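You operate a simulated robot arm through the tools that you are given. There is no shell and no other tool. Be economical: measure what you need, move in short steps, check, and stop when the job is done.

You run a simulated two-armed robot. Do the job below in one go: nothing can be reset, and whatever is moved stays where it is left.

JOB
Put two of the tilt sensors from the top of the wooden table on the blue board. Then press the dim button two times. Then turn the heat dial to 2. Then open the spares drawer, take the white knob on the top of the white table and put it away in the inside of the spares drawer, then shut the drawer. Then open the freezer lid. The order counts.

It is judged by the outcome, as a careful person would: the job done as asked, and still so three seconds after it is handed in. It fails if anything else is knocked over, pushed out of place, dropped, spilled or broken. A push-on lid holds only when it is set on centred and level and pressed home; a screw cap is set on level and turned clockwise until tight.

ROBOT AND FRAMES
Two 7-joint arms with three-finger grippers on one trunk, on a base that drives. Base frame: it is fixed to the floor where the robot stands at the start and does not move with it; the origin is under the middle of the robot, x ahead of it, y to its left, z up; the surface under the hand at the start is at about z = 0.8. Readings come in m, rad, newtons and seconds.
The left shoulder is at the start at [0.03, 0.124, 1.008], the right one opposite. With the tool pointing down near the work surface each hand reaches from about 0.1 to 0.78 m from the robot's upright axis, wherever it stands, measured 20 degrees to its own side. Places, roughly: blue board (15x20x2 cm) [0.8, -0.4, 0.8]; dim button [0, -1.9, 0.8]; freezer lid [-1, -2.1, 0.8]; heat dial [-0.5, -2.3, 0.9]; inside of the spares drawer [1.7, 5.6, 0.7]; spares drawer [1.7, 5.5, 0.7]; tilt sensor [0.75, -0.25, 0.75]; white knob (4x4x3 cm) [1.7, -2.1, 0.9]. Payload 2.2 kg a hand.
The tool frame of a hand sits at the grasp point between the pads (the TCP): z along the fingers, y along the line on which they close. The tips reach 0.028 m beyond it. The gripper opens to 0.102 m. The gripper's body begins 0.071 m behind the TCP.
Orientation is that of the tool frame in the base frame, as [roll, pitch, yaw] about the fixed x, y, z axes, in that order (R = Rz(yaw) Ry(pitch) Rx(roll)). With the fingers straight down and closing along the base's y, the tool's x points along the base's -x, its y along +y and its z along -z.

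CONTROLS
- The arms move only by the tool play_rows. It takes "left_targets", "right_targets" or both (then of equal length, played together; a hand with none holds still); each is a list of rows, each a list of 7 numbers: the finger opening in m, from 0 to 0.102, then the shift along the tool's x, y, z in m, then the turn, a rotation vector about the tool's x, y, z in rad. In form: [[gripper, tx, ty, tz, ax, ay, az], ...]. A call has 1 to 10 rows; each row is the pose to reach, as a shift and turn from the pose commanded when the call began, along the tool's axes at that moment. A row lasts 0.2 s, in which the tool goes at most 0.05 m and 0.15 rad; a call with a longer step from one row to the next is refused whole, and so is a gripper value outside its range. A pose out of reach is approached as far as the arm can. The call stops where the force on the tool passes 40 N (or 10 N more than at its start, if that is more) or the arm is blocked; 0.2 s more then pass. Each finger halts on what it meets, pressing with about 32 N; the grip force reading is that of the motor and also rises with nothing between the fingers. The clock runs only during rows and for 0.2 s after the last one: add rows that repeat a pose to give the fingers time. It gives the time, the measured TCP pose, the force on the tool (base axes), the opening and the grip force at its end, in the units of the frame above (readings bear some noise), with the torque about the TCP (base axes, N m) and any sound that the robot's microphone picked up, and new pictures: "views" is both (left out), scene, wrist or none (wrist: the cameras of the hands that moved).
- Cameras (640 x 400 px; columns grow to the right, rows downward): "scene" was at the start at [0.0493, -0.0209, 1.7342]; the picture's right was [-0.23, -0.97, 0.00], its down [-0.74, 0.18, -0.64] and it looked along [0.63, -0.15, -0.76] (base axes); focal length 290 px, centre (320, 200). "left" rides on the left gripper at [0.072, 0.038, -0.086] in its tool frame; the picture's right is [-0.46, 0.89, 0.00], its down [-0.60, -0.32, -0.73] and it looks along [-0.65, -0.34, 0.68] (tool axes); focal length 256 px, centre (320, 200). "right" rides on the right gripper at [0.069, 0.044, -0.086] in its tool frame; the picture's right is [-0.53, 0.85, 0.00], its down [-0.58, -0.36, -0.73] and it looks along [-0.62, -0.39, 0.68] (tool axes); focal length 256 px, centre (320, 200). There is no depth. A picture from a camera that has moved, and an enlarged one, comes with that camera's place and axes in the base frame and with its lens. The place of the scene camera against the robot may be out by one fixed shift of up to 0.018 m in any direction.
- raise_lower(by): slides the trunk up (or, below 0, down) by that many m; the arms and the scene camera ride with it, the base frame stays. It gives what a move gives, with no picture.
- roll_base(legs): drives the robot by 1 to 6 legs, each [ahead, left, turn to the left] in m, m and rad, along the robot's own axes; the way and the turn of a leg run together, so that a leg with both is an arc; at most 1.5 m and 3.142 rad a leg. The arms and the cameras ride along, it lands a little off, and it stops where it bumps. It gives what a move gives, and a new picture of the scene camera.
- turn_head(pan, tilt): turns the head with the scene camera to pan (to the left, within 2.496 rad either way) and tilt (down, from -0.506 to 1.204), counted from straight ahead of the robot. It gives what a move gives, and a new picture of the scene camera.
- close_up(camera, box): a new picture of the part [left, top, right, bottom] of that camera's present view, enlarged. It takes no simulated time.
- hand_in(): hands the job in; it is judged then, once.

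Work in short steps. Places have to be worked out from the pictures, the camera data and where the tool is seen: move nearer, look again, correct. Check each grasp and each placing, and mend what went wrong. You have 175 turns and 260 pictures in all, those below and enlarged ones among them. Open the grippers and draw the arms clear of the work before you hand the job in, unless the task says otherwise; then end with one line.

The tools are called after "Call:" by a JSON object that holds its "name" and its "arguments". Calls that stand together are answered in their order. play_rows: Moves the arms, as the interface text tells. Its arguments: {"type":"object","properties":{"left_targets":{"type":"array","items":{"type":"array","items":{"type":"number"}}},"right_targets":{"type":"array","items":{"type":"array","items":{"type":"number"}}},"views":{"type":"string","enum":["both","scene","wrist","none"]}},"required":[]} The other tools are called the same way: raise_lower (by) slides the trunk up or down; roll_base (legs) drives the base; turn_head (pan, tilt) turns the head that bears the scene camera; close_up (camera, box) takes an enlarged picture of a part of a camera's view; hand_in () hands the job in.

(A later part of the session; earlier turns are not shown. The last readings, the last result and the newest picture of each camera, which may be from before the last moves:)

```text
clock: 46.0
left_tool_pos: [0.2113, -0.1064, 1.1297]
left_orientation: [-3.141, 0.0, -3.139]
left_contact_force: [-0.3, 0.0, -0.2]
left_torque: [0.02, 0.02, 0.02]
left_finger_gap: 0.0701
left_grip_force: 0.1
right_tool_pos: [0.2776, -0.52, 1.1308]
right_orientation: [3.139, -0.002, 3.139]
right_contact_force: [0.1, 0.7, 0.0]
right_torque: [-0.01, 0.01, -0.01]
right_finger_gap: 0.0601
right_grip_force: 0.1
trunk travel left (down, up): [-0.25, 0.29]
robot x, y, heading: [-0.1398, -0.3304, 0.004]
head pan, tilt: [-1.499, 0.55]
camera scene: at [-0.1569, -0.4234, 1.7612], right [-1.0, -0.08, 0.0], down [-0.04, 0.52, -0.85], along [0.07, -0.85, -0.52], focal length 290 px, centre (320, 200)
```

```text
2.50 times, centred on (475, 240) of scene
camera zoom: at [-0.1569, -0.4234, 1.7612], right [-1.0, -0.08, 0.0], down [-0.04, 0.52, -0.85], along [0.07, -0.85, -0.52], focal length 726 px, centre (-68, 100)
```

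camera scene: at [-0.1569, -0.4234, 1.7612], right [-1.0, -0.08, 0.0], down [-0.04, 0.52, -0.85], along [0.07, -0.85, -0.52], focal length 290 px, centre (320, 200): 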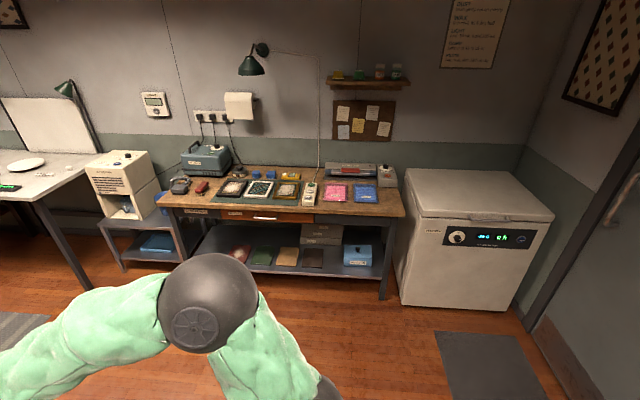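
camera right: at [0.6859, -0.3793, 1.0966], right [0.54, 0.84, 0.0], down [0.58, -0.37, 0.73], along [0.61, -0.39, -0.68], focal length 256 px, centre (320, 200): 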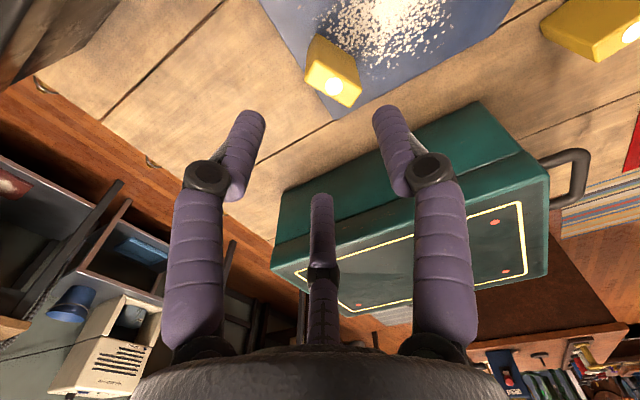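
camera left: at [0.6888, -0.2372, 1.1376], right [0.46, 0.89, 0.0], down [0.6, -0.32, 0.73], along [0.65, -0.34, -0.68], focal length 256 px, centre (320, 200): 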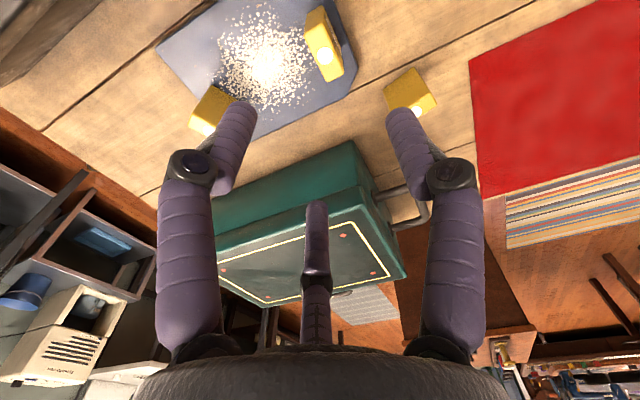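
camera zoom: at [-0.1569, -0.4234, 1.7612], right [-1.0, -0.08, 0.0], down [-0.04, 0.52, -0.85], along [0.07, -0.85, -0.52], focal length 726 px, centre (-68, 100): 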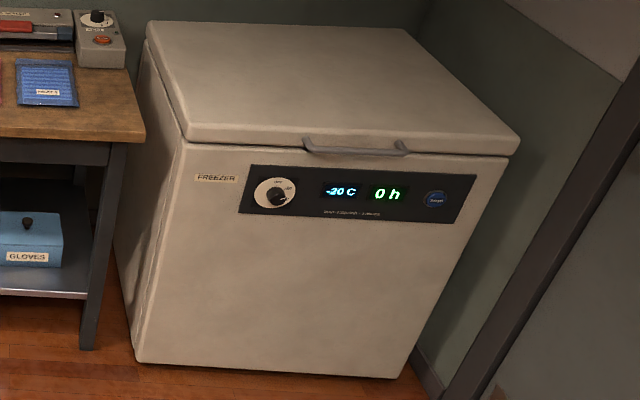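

The DIM button is on the corded lamp switch at about (0.04,-1.94,0.85). The heat dial is on the HEAT box at about (-0.46,-2.28,0.92). I turn right 90° and drive to stand in front of the bench.

Call:
{"name": "roll_base", "arguments": {"legs": [[0, 0, -1.571], [0.85, 0.25, 0]]}}

Call:
{"name": "turn_head", "arguments": {"pan": 0.0, "tilt": 0.75}}

```text
clock: 54.5
left_tool_pos: [0.3219, -1.5372, 1.1295]
left_orientation: [-3.142, -0.003, 1.558]
left_contact_force: [-0.2, -0.5, -0.9]
left_torque: [0.0, 0.0, -0.04]
left_finger_gap: 0.0703
left_grip_force: 0.0
right_tool_pos: [-0.0945, -1.5975, 1.1306]
right_orientation: [3.139, -0.001, 1.551]
right_contact_force: [0.6, 0.1, 0.1]
right_torque: [-0.01, 0.06, -0.01]
right_finger_gap: 0.0598
right_grip_force: 0.0
trunk travel left (down, up): [-0.25, 0.29]
robot x, y, heading: [0.1026, -1.183, -1.581]
head pan, tilt: [-1.499, 0.55]
camera scene: at [0.0176, -1.1643, 1.7612], right [-0.06, 1.0, 0.0], down [0.52, 0.03, -0.85], along [-0.85, -0.05, -0.52], focal length 290 px, centre (320, 200)
```

scene: 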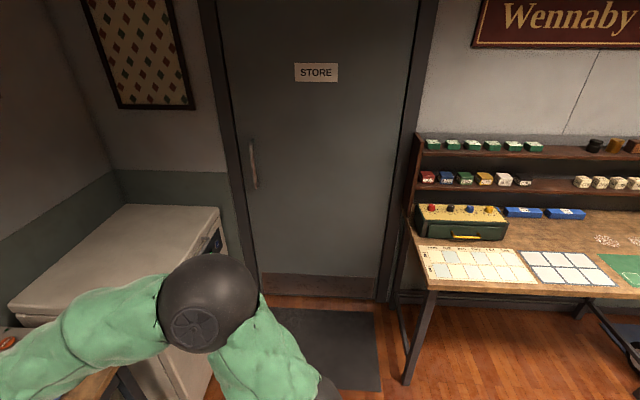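

```text
clock: 56.1
left_tool_pos: [0.3221, -1.5377, 1.1299]
left_orientation: [-3.142, 0.0, 1.557]
left_contact_force: [-0.5, -0.3, -0.3]
left_torque: [-0.01, 0.0, -0.02]
left_finger_gap: 0.0699
left_grip_force: 0.1
right_tool_pos: [-0.0938, -1.5969, 1.1301]
right_orientation: [3.141, 0.0, 1.551]
right_contact_force: [0.4, 0.1, -0.3]
right_torque: [0.02, 0.0, 0.0]
right_finger_gap: 0.0601
right_grip_force: 0.1
trunk travel left (down, up): [-0.25, 0.29]
robot x, y, heading: [0.1043, -1.1887, -1.58]
head pan, tilt: [0.0, 0.75]
camera scene: at [0.1061, -1.241, 1.7438], right [-1.0, 0.01, 0.0], down [0.01, 0.68, -0.73], along [-0.01, -0.73, -0.68], focal length 290 px, centre (320, 200)
```

scene: 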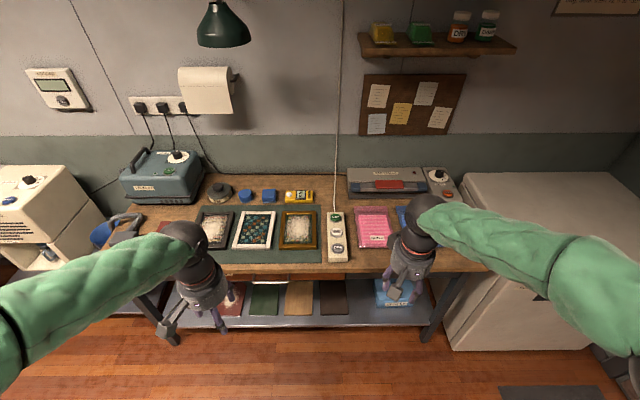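

The DIM button is at about (0.028,-1.926). I drive 0.3 m nearer and a little left so it lies before the right hand.

Call:
{"name": "roll_base", "arguments": {"legs": [[0.3, 0.06, 0.01]]}}

Call:
{"name": "turn_head", "arguments": {"pan": -0.1, "tilt": 1.0}}

```text
clock: 58.2
left_tool_pos: [0.3835, -1.8361, 1.13]
left_orientation: [-3.142, -0.002, 1.564]
left_contact_force: [0.4, 0.0, 0.7]
left_torque: [0.05, -0.01, 0.0]
left_finger_gap: 0.0702
left_grip_force: 0.1
right_tool_pos: [-0.0331, -1.9001, 1.1307]
right_orientation: [3.139, 0.0, 1.558]
right_contact_force: [0.4, 0.0, 0.0]
right_torque: [0.05, -0.04, 0.0]
right_finger_gap: 0.06
right_grip_force: 0.1
trunk travel left (down, up): [-0.25, 0.29]
robot x, y, heading: [0.1601, -1.4783, -1.578]
head pan, tilt: [0.0, 0.75]
camera scene: at [0.1646, -1.5422, 1.7437], right [-1.0, 0.0, 0.0], down [0.0, 0.68, -0.73], along [0.0, -0.73, -0.68], focal length 290 px, centre (320, 200)
```

scene: 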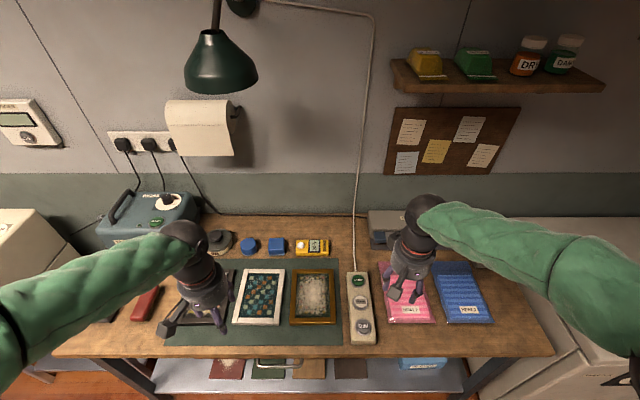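

```text
clock: 59.0
left_tool_pos: [0.3827, -1.8349, 1.1303]
left_orientation: [-3.141, 0.0, 1.563]
left_contact_force: [0.6, -0.2, -1.0]
left_torque: [0.03, -0.03, 0.01]
left_finger_gap: 0.0699
left_grip_force: 0.1
right_tool_pos: [-0.0346, -1.8981, 1.1309]
right_orientation: [3.138, 0.0, 1.56]
right_contact_force: [-1.2, 0.7, 0.4]
right_torque: [0.0, -0.03, -0.01]
right_finger_gap: 0.0601
right_grip_force: 0.0
trunk travel left (down, up): [-0.25, 0.29]
robot x, y, heading: [0.1607, -1.4827, -1.579]
head pan, tilt: [-0.099, 1.0]
camera scene: at [0.1575, -1.5271, 1.7247], right [-0.99, 0.1, 0.0], down [0.09, 0.84, -0.54], along [-0.06, -0.54, -0.84], focal length 290 px, centre (320, 200)
```

scene: 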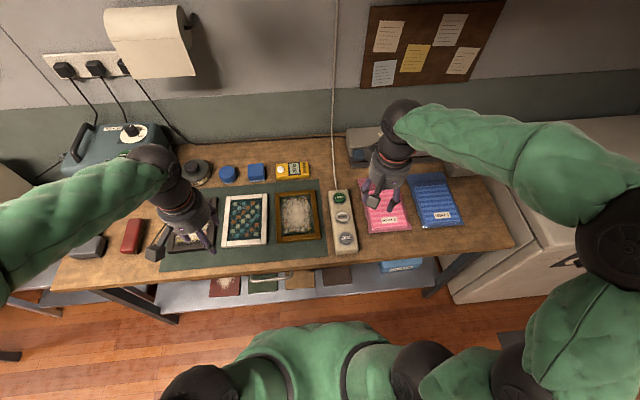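

The bench has good clearance. I bring the right hand, fingers closed, near the DIM button and look with the wrist camera.

Call:
{"name": "play_rows", "arguments": {"right_targets": [[0.04, -0.005, 0.015, 0.035, 0, 0, 0], [0.02, -0.01, 0.03, 0.07, 0, 0, 0], [0.0, -0.02, 0.045, 0.105, 0, 0, 0], [0.0, -0.03, 0.06, 0.13, 0, 0, 0]], "views": "both"}}

```text
clock: 60.0
left_tool_pos: [0.3827, -1.8367, 1.1306]
left_orientation: [-3.141, -0.002, 1.565]
left_contact_force: [-0.3, -0.1, -0.8]
left_torque: [-0.01, 0.02, -0.02]
left_finger_gap: 0.0701
left_grip_force: 0.0
right_tool_pos: [0.0275, -1.9296, 1.002]
right_orientation: [3.14, 0.0, 1.559]
right_contact_force: [0.1, 0.8, -0.8]
right_torque: [0.02, -0.01, -0.01]
right_finger_gap: 0.002
right_grip_force: 31.4
trunk travel left (down, up): [-0.25, 0.29]
robot x, y, heading: [0.1609, -1.483, -1.573]
head pan, tilt: [-0.099, 1.0]
camera scene: at [0.1579, -1.528, 1.7246], right [-0.99, 0.1, 0.0], down [0.09, 0.84, -0.54], along [-0.06, -0.54, -0.84], focal length 290 px, centre (320, 200)
camera right: at [0.0701, -1.8619, 1.0879], right [0.84, -0.55, 0.0], down [-0.37, -0.57, 0.73], along [-0.4, -0.61, -0.68], focal length 256 px, centre (320, 200)
```

scene: 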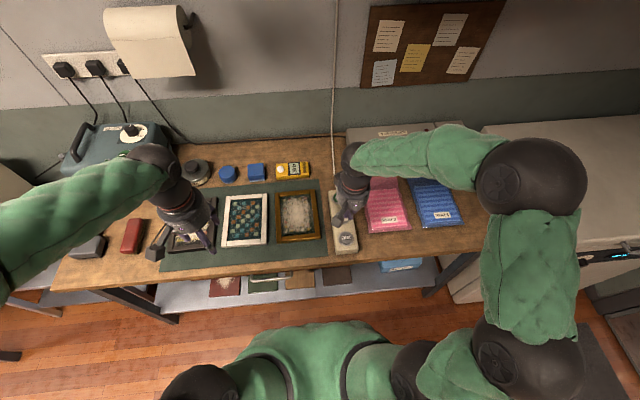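
right: 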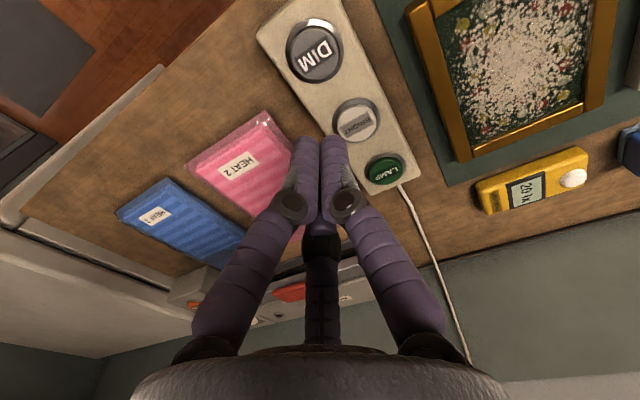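

The DIM centre is at about (0.022,-1.924), with BRIGHT well behind it. I centre and lower to just above it.

Call:
{"name": "play_rows", "arguments": {"right_targets": [[0.0, 0.006, -0.005, 0.04, 0, 0, 0], [0.0, 0.006, -0.005, 0.08, 0, 0, 0], [0.0, 0.006, -0.005, 0.1, 0, 0, 0]], "views": "wrist"}}

Call:
{"name": "close_up", "arguments": {"camera": "right", "box": [220, 60, 420, 240]}}

```text
clock: 60.8
left_tool_pos: [0.3828, -1.8339, 1.1304]
left_orientation: [3.141, -0.001, 1.564]
left_contact_force: [0.4, 0.1, 0.8]
left_torque: [0.0, 0.02, -0.01]
left_finger_gap: 0.0699
left_grip_force: 0.0
right_tool_pos: [0.0221, -1.9239, 0.8986]
right_orientation: [3.139, 0.0, 1.559]
right_contact_force: [-0.7, -0.6, 1.2]
right_torque: [0.03, -0.03, -0.01]
right_finger_gap: 0.002
right_grip_force: 31.7
trunk travel left (down, up): [-0.25, 0.29]
robot x, y, heading: [0.1612, -1.483, -1.576]
head pan, tilt: [-0.099, 1.0]
camera right: at [0.0633, -1.8557, 0.9863], right [0.84, -0.55, 0.0], down [-0.37, -0.57, 0.73], along [-0.4, -0.61, -0.68], focal length 256 px, centre (320, 200)
```

right: 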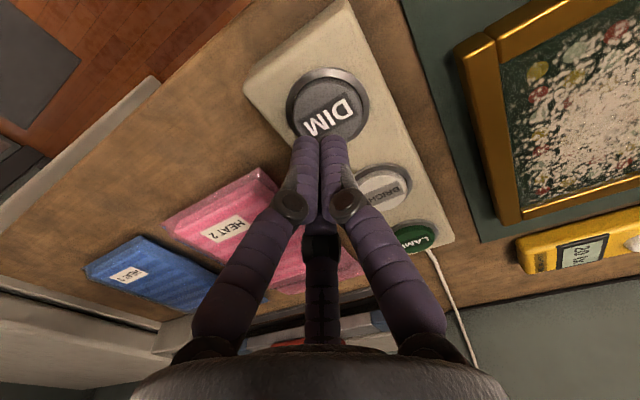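

```text
2.22 times, centred on (320, 150) of right
camera zoom: at [0.0633, -1.8557, 0.9863], right [0.84, -0.55, 0.0], down [-0.37, -0.57, 0.73], along [-0.4, -0.61, -0.68], focal length 569 px, centre (320, 311)
```

zoom: 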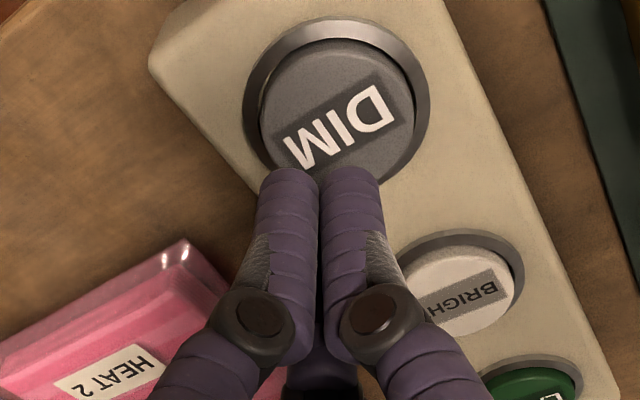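

The button top is at z≈0.839, centred under the fingertips, which are at 0.871. I press slowly and watch force and sound.

Call:
{"name": "play_rows", "arguments": {"right_targets": [[0.0, -0.001, 0.003, 0.02, 0, 0, 0], [0.0, -0.001, 0.003, 0.027, 0, 0, 0], [0.0, -0.001, 0.003, 0.031, 0, 0, 0], [0.0, -0.001, 0.003, 0.034, 0, 0, 0]], "views": "none"}}

```text
clock: 61.8
left_tool_pos: [0.3831, -1.8334, 1.1316]
left_orientation: [-3.141, 0.0, 1.563]
left_contact_force: [-0.5, 0.3, -0.3]
left_torque: [0.03, -0.04, -0.02]
left_finger_gap: 0.0703
left_grip_force: 0.1
right_tool_pos: [0.0235, -1.9241, 0.8672]
right_orientation: [3.139, 0.002, 1.559]
right_contact_force: [-0.3, 0.2, 3.2]
right_torque: [0.02, 0.04, 0.01]
right_finger_gap: 0.0062
right_grip_force: 31.3
trunk travel left (down, up): [-0.25, 0.29]
robot x, y, heading: [0.1586, -1.4848, -1.574]
head pan, tilt: [-0.099, 1.0]
heard: click
```

A click was heard, so that is the first press. I rise to release.

Call:
{"name": "play_rows", "arguments": {"right_targets": [[0.0, 0, 0, -0.01, 0, 0, 0], [0.0, 0, 0, -0.03, 0, 0, 0], [0.0, 0, 0, -0.03, 0, 0, 0]], "views": "both"}}

```text
clock: 62.6
left_tool_pos: [0.3826, -1.8356, 1.1306]
left_orientation: [3.141, 0.0, 1.563]
left_contact_force: [0.8, -0.4, -0.6]
left_torque: [-0.01, -0.01, 0.02]
left_finger_gap: 0.0701
left_grip_force: 0.1
right_tool_pos: [0.0248, -1.9236, 0.898]
right_orientation: [3.14, 0.0, 1.559]
right_contact_force: [0.1, 1.2, -0.1]
right_torque: [0.0, 0.02, -0.01]
right_finger_gap: 0.0019
right_grip_force: 31.5
trunk travel left (down, up): [-0.25, 0.29]
robot x, y, heading: [0.1614, -1.4855, -1.575]
head pan, tilt: [-0.099, 1.0]
camera scene: at [0.1575, -1.5277, 1.7246], right [-0.99, 0.1, 0.0], down [0.09, 0.84, -0.54], along [-0.06, -0.54, -0.84], focal length 290 px, centre (320, 200)
camera right: at [0.0669, -1.8559, 0.9833], right [0.84, -0.54, 0.0], down [-0.37, -0.57, 0.73], along [-0.4, -0.61, -0.68], focal length 256 px, centre (320, 200)
```

scene: 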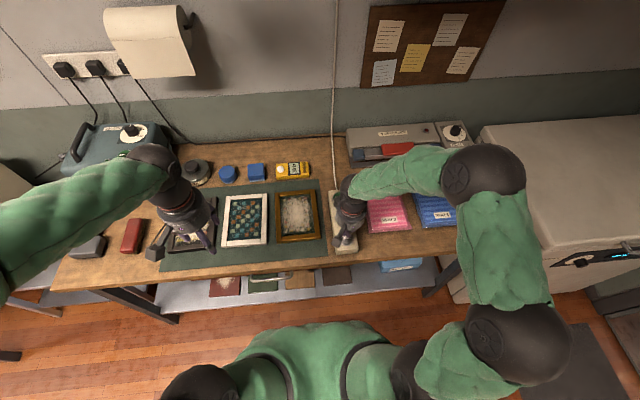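
right: 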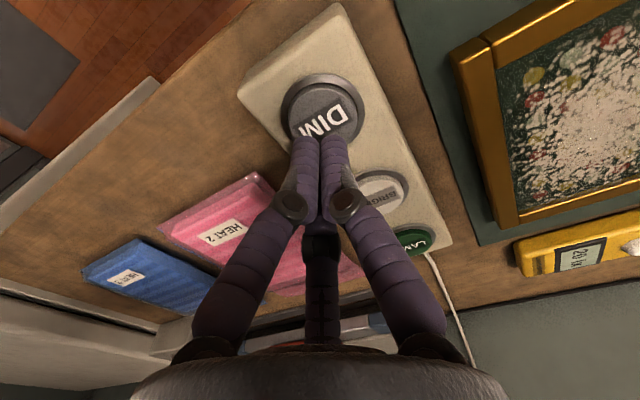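

The yellow meter seems to show light level. I read it before pressing again.

Call:
{"name": "close_up", "arguments": {"camera": "right", "box": [510, 200, 640, 290]}}

Call:
{"name": "play_rows", "arguments": {"right_targets": [[0.0, 0, 0, 0.015, 0, 0, 0], [0.0, 0, 0, 0.024, 0, 0, 0], [0.0, 0, 0, 0.028, 0, 0, 0], [0.0, 0, 0, 0.031, 0, 0, 0]], "views": "none"}}

```text
4.44 times, centred on (575, 245) of right
camera zoom: at [0.0669, -1.8559, 0.9833], right [0.84, -0.54, 0.0], down [-0.37, -0.57, 0.73], along [-0.4, -0.61, -0.68], focal length 1138 px, centre (-813, 0)
```

zoom: 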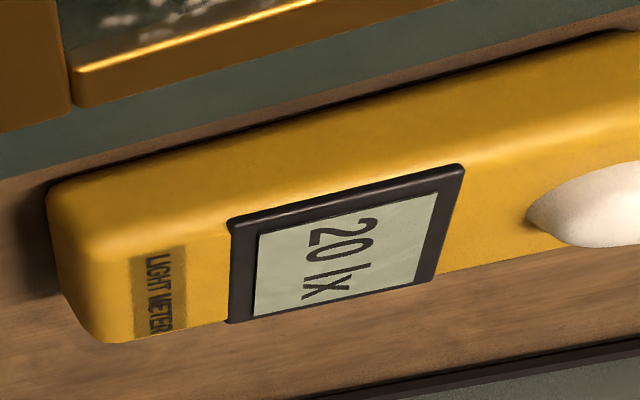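

```text
clock: 63.6
left_tool_pos: [0.3826, -1.8349, 1.1301]
left_orientation: [-3.141, 0.0, 1.564]
left_contact_force: [0.2, 0.5, -0.2]
left_torque: [-0.02, -0.03, -0.01]
left_finger_gap: 0.0699
left_grip_force: 0.1
right_tool_pos: [0.0252, -1.9235, 0.8672]
right_orientation: [3.138, 0.0, 1.556]
right_contact_force: [0.7, 1.5, 3.7]
right_torque: [0.02, -0.05, -0.01]
right_finger_gap: 0.0061
right_grip_force: 31.1
trunk travel left (down, up): [-0.25, 0.29]
robot x, y, heading: [0.1617, -1.4822, -1.575]
head pan, tilt: [-0.099, 1.0]
heard: click
```

Second click heard, so two presses. I rise clear to z≈1.1.

Call:
{"name": "play_rows", "arguments": {"right_targets": [[0.0, 0, 0, -0.02, 0, 0, 0], [0.0, 0, 0, -0.06, 0, 0, 0], [0.0, 0.02, 0, -0.1, 0, 0, 0], [0.0, 0.05, 0, -0.135, 0, 0, 0], [0.0, 0.08, -0.02, -0.17, 0, 0, 0], [0.0, 0.1, -0.04, -0.21, 0, 0, 0], [0.0, 0.12, -0.06, -0.24, 0, 0, 0]], "views": "scene"}}

Call:
{"name": "close_up", "arguments": {"camera": "scene", "box": [340, 100, 500, 220]}}

Call:
{"name": "close_up", "arguments": {"camera": "scene", "box": [260, 150, 360, 270]}}

```text
refused: row 5 steps farther than a row can; nothing moved
```

```text
3.33 times, centred on (420, 160) of scene
camera zoom: at [0.1577, -1.5268, 1.7247], right [-0.99, 0.1, 0.0], down [0.09, 0.84, -0.54], along [-0.06, -0.54, -0.84], focal length 967 px, centre (-13, 333)
```

zoom: 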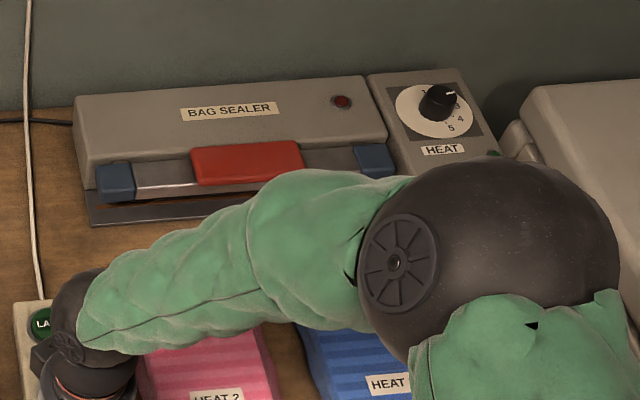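

```text
3.33 times, centred on (310, 210) of scene
camera zoom: at [0.1577, -1.5268, 1.7247], right [-0.99, 0.1, 0.0], down [0.09, 0.84, -0.54], along [-0.06, -0.54, -0.84], focal length 967 px, centre (353, 167)
```

zoom: 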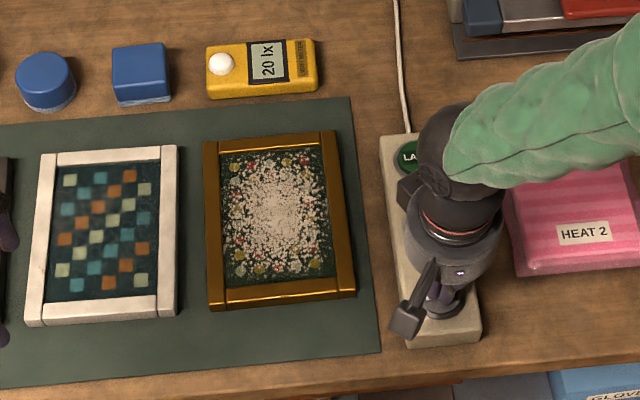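

The move was refused because one step was too long, so the hand still presses the button. I rise with smaller steps.

Call:
{"name": "play_rows", "arguments": {"right_targets": [[0.0, 0, 0, -0.02, 0, 0, 0], [0.0, 0, 0, -0.06, 0, 0, 0], [0.0, 0.01, 0, -0.1, 0, 0, 0], [0.0, 0.03, 0, -0.135, 0, 0, 0], [0.0, 0.05, -0.01, -0.17, 0, 0, 0], [0.0, 0.07, -0.02, -0.205, 0, 0, 0], [0.0, 0.09, -0.03, -0.24, 0, 0, 0]], "views": "scene"}}

```text
clock: 65.2
left_tool_pos: [0.3819, -1.8341, 1.1311]
left_orientation: [3.14, 0.001, 1.566]
left_contact_force: [0.2, 0.5, 0.0]
left_torque: [-0.08, -0.06, 0.0]
left_finger_gap: 0.0702
left_grip_force: 0.2
right_tool_pos: [-0.0045, -1.834, 1.1069]
right_orientation: [3.139, 0.0, 1.559]
right_contact_force: [0.0, 0.3, 0.4]
right_torque: [-0.04, -0.02, -0.03]
right_finger_gap: 0.0023
right_grip_force: 31.8
trunk travel left (down, up): [-0.25, 0.29]
robot x, y, heading: [0.1596, -1.4831, -1.578]
head pan, tilt: [-0.099, 1.0]
camera scene: at [0.1571, -1.5257, 1.7247], right [-0.99, 0.1, 0.0], down [0.09, 0.84, -0.54], along [-0.06, -0.54, -0.84], focal length 290 px, centre (320, 200)
```

scene: 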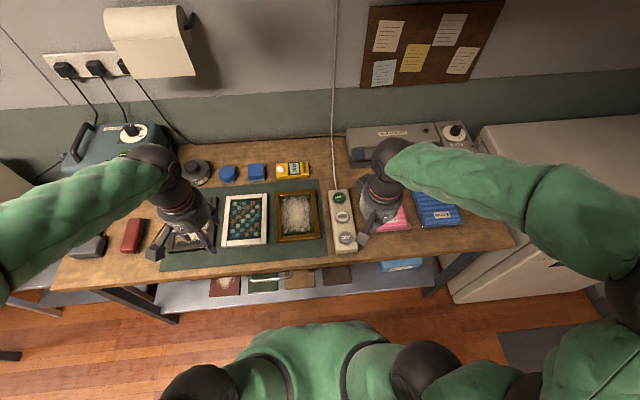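

I now move right and slightly ahead so the heat dial, at about (-0.46,-2.32), comes within the right hand's reach.

Call:
{"name": "roll_base", "arguments": {"legs": [[0, -0.48, 0.007], [0.13, 0, 0]]}}

Call:
{"name": "turn_head", "arguments": {"pan": -0.15, "tilt": 0.85}}

```text
clock: 68.9
left_tool_pos: [-0.092, -1.9639, 1.1306]
left_orientation: [-3.14, -0.002, 1.568]
left_contact_force: [-0.8, -1.1, 0.1]
left_torque: [0.05, -0.02, -0.01]
left_finger_gap: 0.07
left_grip_force: 0.0
right_tool_pos: [-0.4789, -1.9655, 1.106]
right_orientation: [3.141, -0.001, 1.565]
right_contact_force: [0.9, -1.3, 0.1]
right_torque: [0.05, -0.03, -0.02]
right_finger_gap: 0.0019
right_grip_force: 31.6
trunk travel left (down, up): [-0.25, 0.29]
robot x, y, heading: [-0.3117, -1.612, -1.574]
head pan, tilt: [-0.099, 1.0]
camera scene: at [-0.3189, -1.6588, 1.7246], right [-1.0, 0.1, 0.0], down [0.08, 0.84, -0.54], along [-0.05, -0.54, -0.84], focal length 290 px, centre (320, 200)
```

scene: 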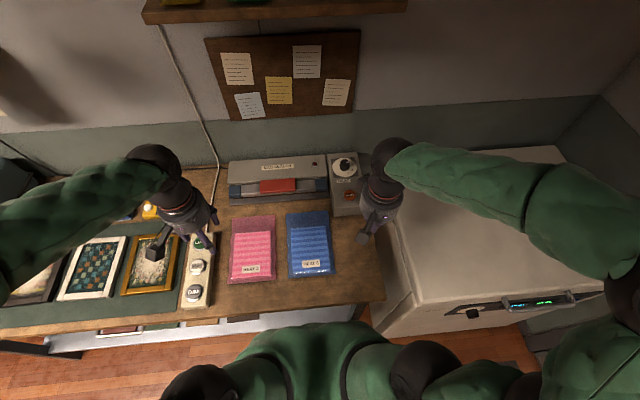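

```text
clock: 69.6
left_tool_pos: [-0.0917, -1.9632, 1.1308]
left_orientation: [-3.141, 0.0, 1.571]
left_contact_force: [0.7, -0.1, 0.2]
left_torque: [0.02, 0.0, 0.01]
left_finger_gap: 0.07
left_grip_force: 0.0
right_tool_pos: [-0.479, -1.963, 1.1067]
right_orientation: [3.14, 0.001, 1.564]
right_contact_force: [0.3, -0.5, -0.2]
right_torque: [-0.01, 0.04, -0.02]
right_finger_gap: 0.002
right_grip_force: 31.6
trunk travel left (down, up): [-0.25, 0.29]
robot x, y, heading: [-0.3145, -1.6115, -1.566]
head pan, tilt: [-0.15, 0.85]
camera scene: at [-0.3235, -1.6638, 1.7358], right [-0.99, 0.15, 0.0], down [0.11, 0.74, -0.66], along [-0.1, -0.65, -0.75], focal length 290 px, centre (320, 200)
```

scene: 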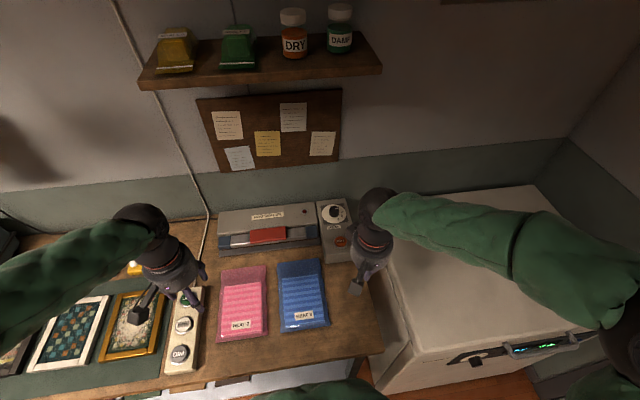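

Call:
{"name": "close_up", "arguments": {"camera": "scene", "box": [300, 190, 370, 250]}}

Call:
{"name": "close_up", "arguments": {"camera": "right", "box": [0, 0, 640, 400]}}

```text
6.67 times, centred on (335, 220) of scene
camera zoom: at [-0.3235, -1.6638, 1.7358], right [-0.99, 0.15, 0.0], down [0.11, 0.74, -0.66], along [-0.1, -0.65, -0.75], focal length 1935 px, centre (220, 67)
```

zoom: 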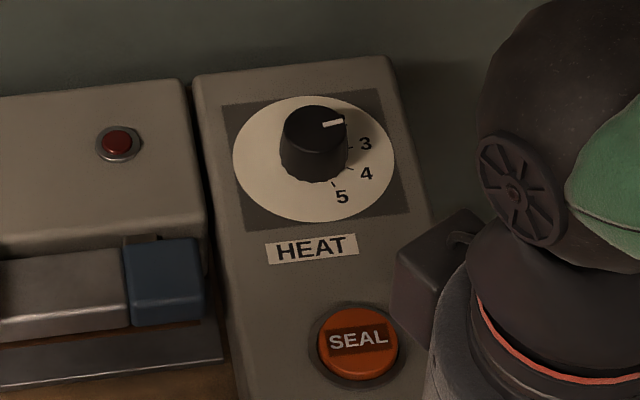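

```text
1.00 times, centred on (320, 200) of right (not enlarged: the box is as wide or as high as the picture)
camera zoom: at [-0.4372, -1.8953, 1.1926], right [0.84, -0.54, 0.0], down [-0.37, -0.57, 0.73], along [-0.39, -0.62, -0.68], focal length 256 px, centre (320, 200)
```

zoom: 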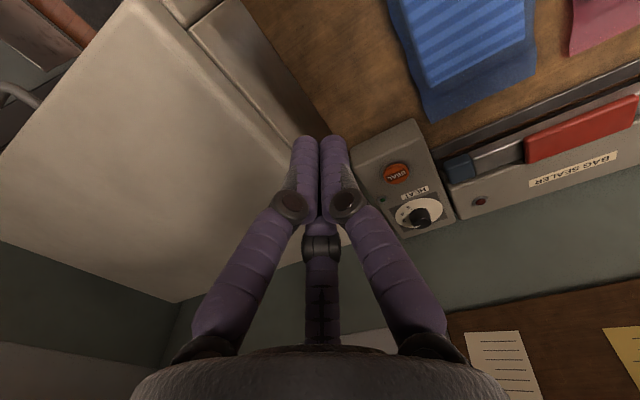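

The dial's numbers are partly hidden by the knob. I bring the right hand over the HEAT box for a better look.

Call:
{"name": "play_rows", "arguments": {"right_targets": [[0.02, -0.04, 0, 0, 0, 0, 0], [0.04, -0.08, 0, 0, 0, 0, 0], [0.06, -0.12, 0, 0, 0, 0, 0], [0.06, -0.16, 0, 0, 0, 0, 0], [0.06, -0.2, 0, 0, 0, 0, 0]], "views": "wrist"}}

Call:
{"name": "close_up", "arguments": {"camera": "right", "box": [320, 0, 520, 150]}}

```text
clock: 70.8
left_tool_pos: [-0.0916, -1.9632, 1.1303]
left_orientation: [-3.142, 0.0, 1.57]
left_contact_force: [0.1, -0.4, 0.9]
left_torque: [0.05, -0.02, 0.02]
left_finger_gap: 0.0703
left_grip_force: 0.1
right_tool_pos: [-0.4804, -2.1655, 1.1059]
right_orientation: [3.139, -0.002, 1.564]
right_contact_force: [-0.3, -1.4, -0.6]
right_torque: [0.01, -0.03, 0.02]
right_finger_gap: 0.0599
right_grip_force: 0.1
trunk travel left (down, up): [-0.25, 0.29]
robot x, y, heading: [-0.3169, -1.6104, -1.57]
head pan, tilt: [-0.15, 0.85]
camera right: at [-0.4384, -2.0959, 1.1915], right [0.84, -0.54, 0.0], down [-0.37, -0.58, 0.73], along [-0.39, -0.61, -0.68], focal length 256 px, centre (320, 200)
```

right: 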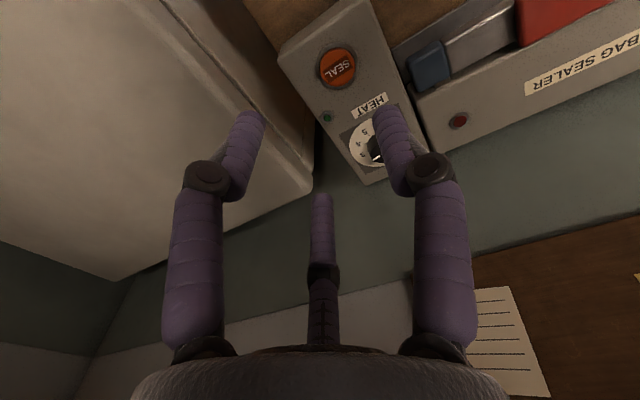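

```text
2.67 times, centred on (420, 75) of right
camera zoom: at [-0.4384, -2.0959, 1.1915], right [0.84, -0.54, 0.0], down [-0.37, -0.58, 0.73], along [-0.39, -0.61, -0.68], focal length 683 px, centre (53, 533)
```

zoom: 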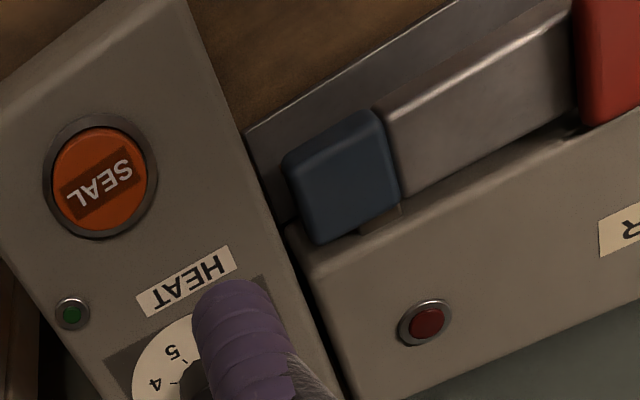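

The knob triangulates to about (-0.486,-2.345,0.86). I drive 0.03 m ahead and 0.04 m right for reach, then bring the hand further over it.

Call:
{"name": "roll_base", "arguments": {"legs": [[0.03, -0.05, 0]]}}

Call:
{"name": "play_rows", "arguments": {"right_targets": [[0.06, -0.03, 0.0, 0, 0, 0, 0], [0.08, -0.06, 0.02, 0, 0, 0, 0], [0.1, -0.09, 0.03, 0, 0, 0, 0]], "views": "wrist"}}

Call:
{"name": "close_up", "arguments": {"camera": "right", "box": [240, 20, 420, 160]}}

```text
clock: 71.9
left_tool_pos: [-0.1264, -1.9655, 1.1316]
left_orientation: [-3.141, 0.0, 1.572]
left_contact_force: [-0.1, 0.1, 0.4]
left_torque: [-0.04, 0.03, -0.01]
left_finger_gap: 0.0699
left_grip_force: 0.1
right_tool_pos: [-0.5143, -2.1662, 1.1062]
right_orientation: [-3.142, -0.002, 1.565]
right_contact_force: [0.2, -0.2, -0.5]
right_torque: [-0.01, 0.04, -0.01]
right_finger_gap: 0.0598
right_grip_force: 0.0
trunk travel left (down, up): [-0.25, 0.29]
robot x, y, heading: [-0.3517, -1.6227, -1.565]
head pan, tilt: [-0.15, 0.85]
stopped in leg 1: the robot was blocked; the commanded pose is now the measured one
camera scene: at [-0.3582, -1.6676, 1.7358], right [-0.99, 0.15, 0.0], down [0.11, 0.74, -0.66], along [-0.1, -0.65, -0.75], focal length 290 px, centre (320, 200)
```

scene: 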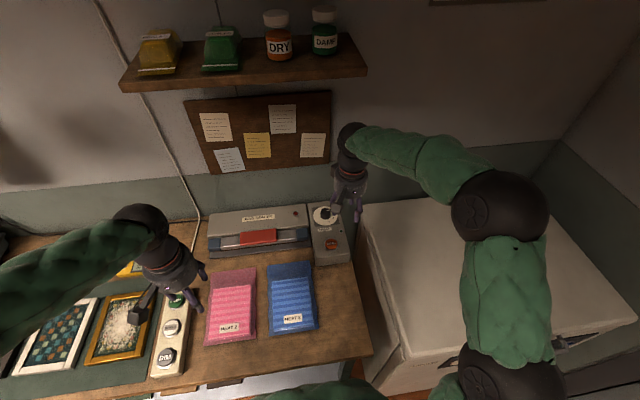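

```text
clock: 72.7
left_tool_pos: [-0.128, -1.9672, 1.1302]
left_orientation: [-3.141, -0.001, 1.571]
left_contact_force: [0.5, -0.2, -0.2]
left_torque: [0.04, -0.01, 0.01]
left_finger_gap: 0.07
left_grip_force: 0.0
right_tool_pos: [-0.4862, -2.2562, 1.1053]
right_orientation: [3.14, -0.003, 1.565]
right_contact_force: [1.1, -0.6, -0.4]
right_torque: [0.01, 0.01, -0.02]
right_finger_gap: 0.0999
right_grip_force: 0.0
trunk travel left (down, up): [-0.25, 0.29]
robot x, y, heading: [-0.3546, -1.617, -1.568]
head pan, tilt: [-0.15, 0.85]
camera right: at [-0.4449, -2.1889, 1.191], right [0.84, -0.54, 0.0], down [-0.37, -0.58, 0.73], along [-0.39, -0.61, -0.68], focal length 256 px, centre (320, 200)
```

right: 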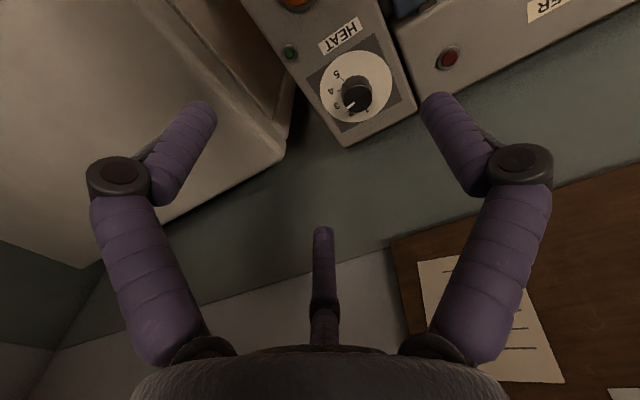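

```text
2.86 times, centred on (330, 90) of right
camera zoom: at [-0.4449, -2.1889, 1.191], right [0.84, -0.54, 0.0], down [-0.37, -0.58, 0.73], along [-0.39, -0.61, -0.68], focal length 731 px, centre (291, 514)
```

zoom: 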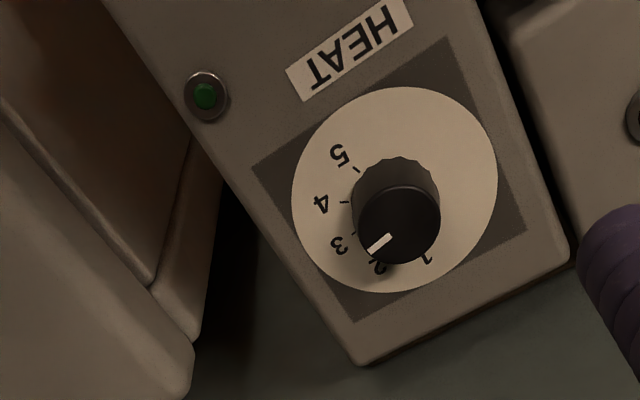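

The robot touched something, so I won't drive further ahead. From this view the dial centre is (-0.4845,-2.344), knob top z≈0.866, and the pointer is at 3. Position 2 is about 43° counterclockwise seen from above. I bring the open gripper over the knob.

Call:
{"name": "play_rows", "arguments": {"right_targets": [[0.08, -0.03, 0.001, 0.02, 0, 0, 0], [0.075, -0.06, 0.0015, 0.05, 0, 0, 0], [0.07, -0.088, 0.0017, 0.09, 0, 0, 0], [0.07, -0.088, 0.0017, 0.13, 0, 0, 0], [0.07, -0.088, 0.0017, 0.165, 0, 0, 0]], "views": "both"}}

Call:
{"name": "close_up", "arguments": {"camera": "right", "box": [220, 80, 420, 240]}}

```text
clock: 73.9
left_tool_pos: [-0.1282, -1.969, 1.1301]
left_orientation: [3.141, -0.003, 1.572]
left_contact_force: [0.3, -0.4, 0.2]
left_torque: [0.01, -0.04, -0.02]
left_finger_gap: 0.07
left_grip_force: 0.0
right_tool_pos: [-0.4836, -2.3445, 0.9393]
right_orientation: [3.141, -0.003, 1.566]
right_contact_force: [0.5, -0.7, -0.1]
right_torque: [0.02, -0.02, 0.01]
right_finger_gap: 0.0699
right_grip_force: 0.0
trunk travel left (down, up): [-0.25, 0.29]
robot x, y, heading: [-0.3514, -1.6173, -1.565]
head pan, tilt: [-0.15, 0.85]
camera scene: at [-0.3592, -1.6704, 1.7357], right [-0.99, 0.15, 0.0], down [0.11, 0.74, -0.66], along [-0.1, -0.65, -0.75], focal length 290 px, centre (320, 200)
camera right: at [-0.4417, -2.2764, 1.0256], right [0.84, -0.54, 0.0], down [-0.37, -0.58, 0.73], along [-0.39, -0.61, -0.68], focal length 256 px, centre (320, 200)
```

scene: 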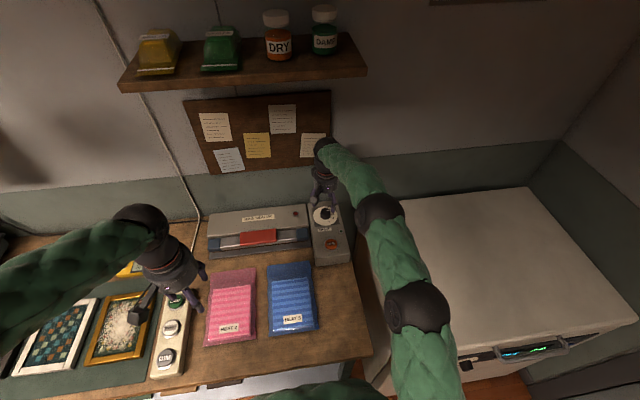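
right: 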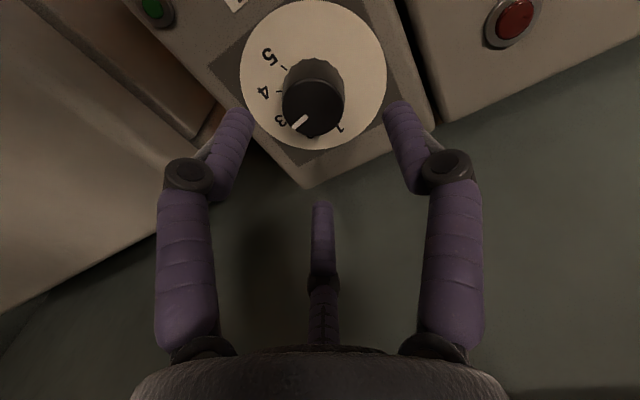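

```text
2.50 times, centred on (320, 160) of right
camera zoom: at [-0.4417, -2.2764, 1.0256], right [0.84, -0.54, 0.0], down [-0.37, -0.58, 0.73], along [-0.39, -0.61, -0.68], focal length 640 px, centre (320, 300)
```

zoom: 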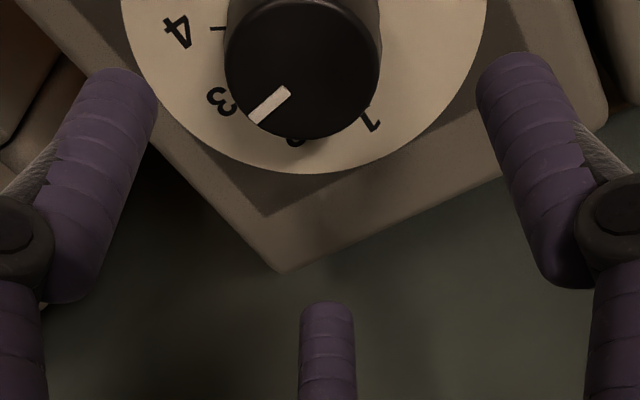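

The pointer clearly sits at 3. The knob's height is between 0.866 and 0.896, so I lower 3.5 cm and measure again.

Call:
{"name": "play_rows", "arguments": {"right_targets": [[0.07, 0.003, 0.0, 0.02, 0, 0, 0], [0.07, 0.005, 0.0, 0.035, 0, 0, 0]], "views": "none"}}

Call:
{"name": "close_up", "arguments": {"camera": "right", "box": [200, 20, 440, 200]}}

Call:
{"name": "close_up", "arguments": {"camera": "scene", "box": [290, 160, 370, 240]}}

```text
clock: 74.5
left_tool_pos: [-0.1288, -1.9668, 1.1307]
left_orientation: [-3.14, 0.002, 1.573]
left_contact_force: [0.1, 0.6, 0.7]
left_torque: [0.01, 0.02, -0.03]
left_finger_gap: 0.07
left_grip_force: 0.1
right_tool_pos: [-0.4843, -2.3387, 0.9058]
right_orientation: [3.14, -0.003, 1.565]
right_contact_force: [-0.1, 0.0, -0.6]
right_torque: [-0.03, 0.02, -0.02]
right_finger_gap: 0.0702
right_grip_force: 0.1
trunk travel left (down, up): [-0.25, 0.29]
robot x, y, heading: [-0.3524, -1.6173, -1.568]
head pan, tilt: [-0.15, 0.85]
```

```text
2.22 times, centred on (320, 110) of right
camera zoom: at [-0.4419, -2.2705, 0.9919], right [0.84, -0.54, 0.0], down [-0.37, -0.58, 0.73], along [-0.39, -0.62, -0.68], focal length 569 px, centre (320, 400)
```

zoom: 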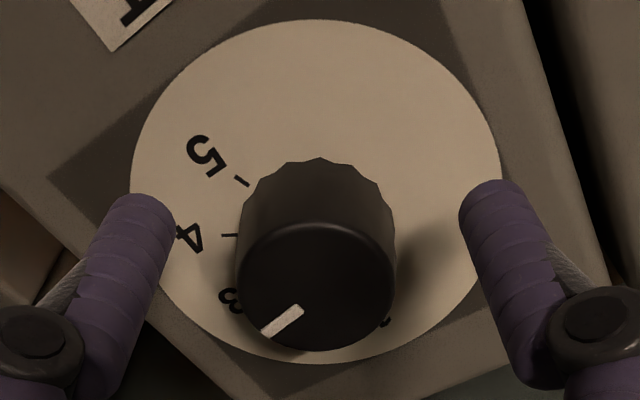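

```text
5.00 times, centred on (330, 200) of scene
camera zoom: at [-0.3592, -1.6679, 1.7358], right [-0.99, 0.15, 0.0], down [0.11, 0.74, -0.66], along [-0.1, -0.65, -0.75], focal length 1451 px, centre (270, 200)
```

zoom: 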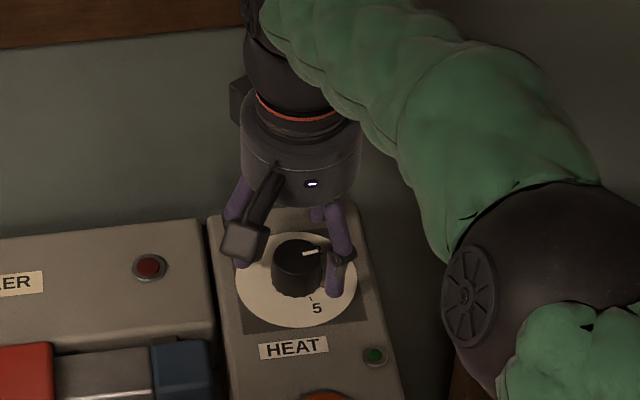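

The knob's centre is (-0.480,-2.329) with its top at z≈0.895, so the fingertips already straddle it. I shift 10 mm back, lower 5 mm and close.

Call:
{"name": "play_rows", "arguments": {"right_targets": [[0.07, 0.01, 0.004, 0.002, 0, 0, 0], [0.07, 0.01, 0.004, 0.005, 0, 0, 0], [0.045, 0.01, 0.004, 0.005, 0, 0, 0], [0.025, 0.01, 0.004, 0.005, 0, 0, 0], [0.025, 0.01, 0.004, 0.005, 0, 0, 0]], "views": "none"}}

Call:
{"name": "close_up", "arguments": {"camera": "right", "box": [200, 60, 440, 240]}}

```text
clock: 75.7
left_tool_pos: [-0.1278, -1.9697, 1.1303]
left_orientation: [-3.141, -0.003, 1.573]
left_contact_force: [0.3, -0.6, -0.1]
left_torque: [0.0, 0.01, -0.03]
left_finger_gap: 0.0701
left_grip_force: 0.0
right_tool_pos: [-0.4832, -2.3337, 0.9016]
right_orientation: [3.141, 0.005, 1.563]
right_contact_force: [-5.4, -24.9, -2.7]
right_torque: [-1.34, -0.13, 0.0]
right_finger_gap: 0.0359
right_grip_force: 44.9
trunk travel left (down, up): [-0.25, 0.29]
robot x, y, heading: [-0.3527, -1.6183, -1.567]
head pan, tilt: [-0.15, 0.85]
```

```text
2.22 times, centred on (320, 150) of right
camera zoom: at [-0.4397, -2.2646, 0.9872], right [0.84, -0.54, 0.0], down [-0.37, -0.57, 0.73], along [-0.39, -0.62, -0.68], focal length 569 px, centre (320, 311)
```

zoom: 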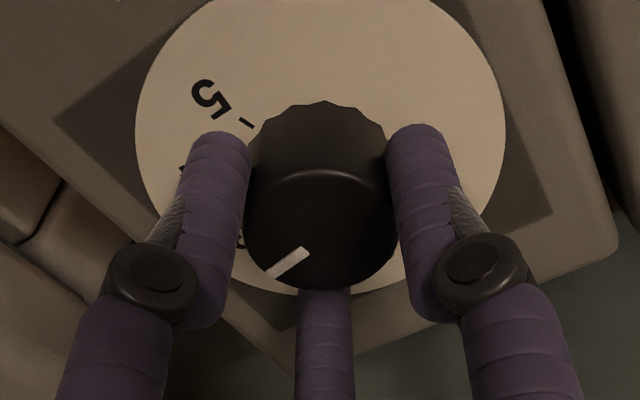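

The knob is gripped, with some side load because its centre lies about 5 mm further back. I relieve that and turn 43° counterclockwise.

Call:
{"name": "play_rows", "arguments": {"right_targets": [[0.02, -0.005, -0.003, 0, 0, 0, 0], [0.02, -0.005, -0.003, 0, 0, 0, -0.13], [0.02, -0.005, -0.003, 0, 0, 0, -0.26], [0.02, -0.005, -0.003, 0, 0, 0, -0.39], [0.02, -0.005, -0.003, 0, 0, 0, -0.52], [0.02, -0.005, -0.003, 0, 0, 0, -0.65], [0.02, -0.005, -0.003, 0, 0, 0, -0.76], [0.02, -0.005, -0.003, 0, 0, 0, -0.76]], "views": "none"}}

Call:
{"name": "close_up", "arguments": {"camera": "right", "box": [200, 60, 440, 240]}}

Call:
{"name": "close_up", "arguments": {"camera": "scene", "box": [290, 160, 370, 240]}}

```text
clock: 77.5
left_tool_pos: [-0.1263, -1.9655, 1.1309]
left_orientation: [-3.141, -0.001, 1.572]
left_contact_force: [-0.4, 0.0, 0.7]
left_torque: [-0.01, 0.0, -0.01]
left_finger_gap: 0.07
left_grip_force: 0.1
right_tool_pos: [-0.4815, -2.3333, 0.9013]
right_orientation: [3.14, 0.0, 2.327]
right_contact_force: [8.6, -6.6, 15.7]
right_torque: [-0.01, -0.47, 0.01]
right_finger_gap: 0.0363
right_grip_force: 44.8
trunk travel left (down, up): [-0.25, 0.29]
robot x, y, heading: [-0.3476, -1.6171, -1.566]
head pan, tilt: [-0.15, 0.85]
```

```text
2.22 times, centred on (320, 150) of right
camera zoom: at [-0.4995, -2.2541, 0.9875], right [0.98, 0.19, 0.0], down [0.13, -0.67, 0.73], along [0.14, -0.72, -0.68], focal length 569 px, centre (320, 311)
```

zoom: 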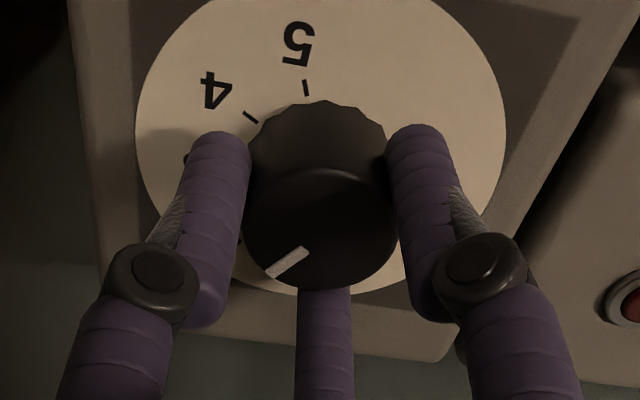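

```text
5.00 times, centred on (330, 200) of scene
camera zoom: at [-0.3577, -1.6675, 1.7359], right [-0.99, 0.15, 0.0], down [0.11, 0.74, -0.66], along [-0.1, -0.65, -0.75], focal length 1451 px, centre (270, 200)
```

zoom: 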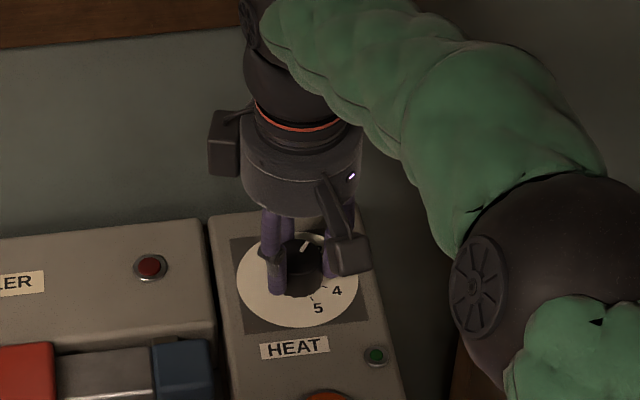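

The knob turned with the hand. I open, rise straight up and check the pointer.

Call:
{"name": "play_rows", "arguments": {"right_targets": [[0.045, 0, 0, 0, 0, 0, 0], [0.07, 0, 0, 0, 0, 0, 0], [0.07, 0, 0, -0.02, 0, 0, 0], [0.07, 0, 0, -0.06, 0, 0, 0], [0.07, 0, 0, -0.1, 0, 0, 0]], "views": "none"}}

Call:
{"name": "close_up", "arguments": {"camera": "right", "box": [220, 0, 420, 160]}}

```text
clock: 78.7
left_tool_pos: [-0.1268, -1.9665, 1.1308]
left_orientation: [-3.14, -0.001, 1.573]
left_contact_force: [0.3, 0.3, 0.1]
left_torque: [0.01, -0.01, -0.03]
left_finger_gap: 0.0699
left_grip_force: 0.0
right_tool_pos: [-0.4839, -2.3329, 0.9995]
right_orientation: [3.138, -0.003, 2.326]
right_contact_force: [-0.2, 0.3, 0.3]
right_torque: [-0.03, -0.01, 0.01]
right_finger_gap: 0.0702
right_grip_force: 0.0
trunk travel left (down, up): [-0.25, 0.29]
robot x, y, heading: [-0.3546, -1.6185, -1.566]
head pan, tilt: [-0.15, 0.85]
```

```text
2.50 times, centred on (320, 80) of right
camera zoom: at [-0.5006, -2.253, 1.0863], right [0.98, 0.19, 0.0], down [0.13, -0.67, 0.73], along [0.14, -0.72, -0.68], focal length 640 px, centre (320, 500)
```

zoom: 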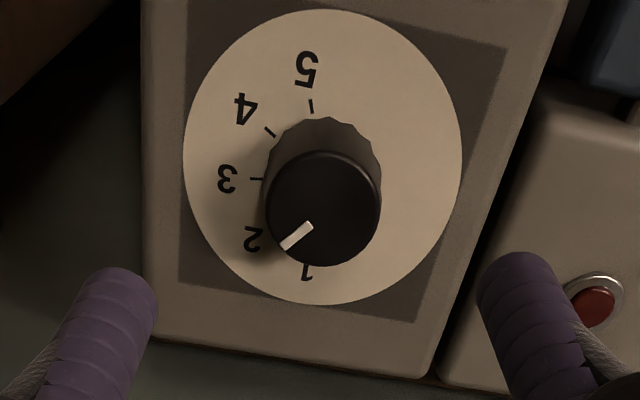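

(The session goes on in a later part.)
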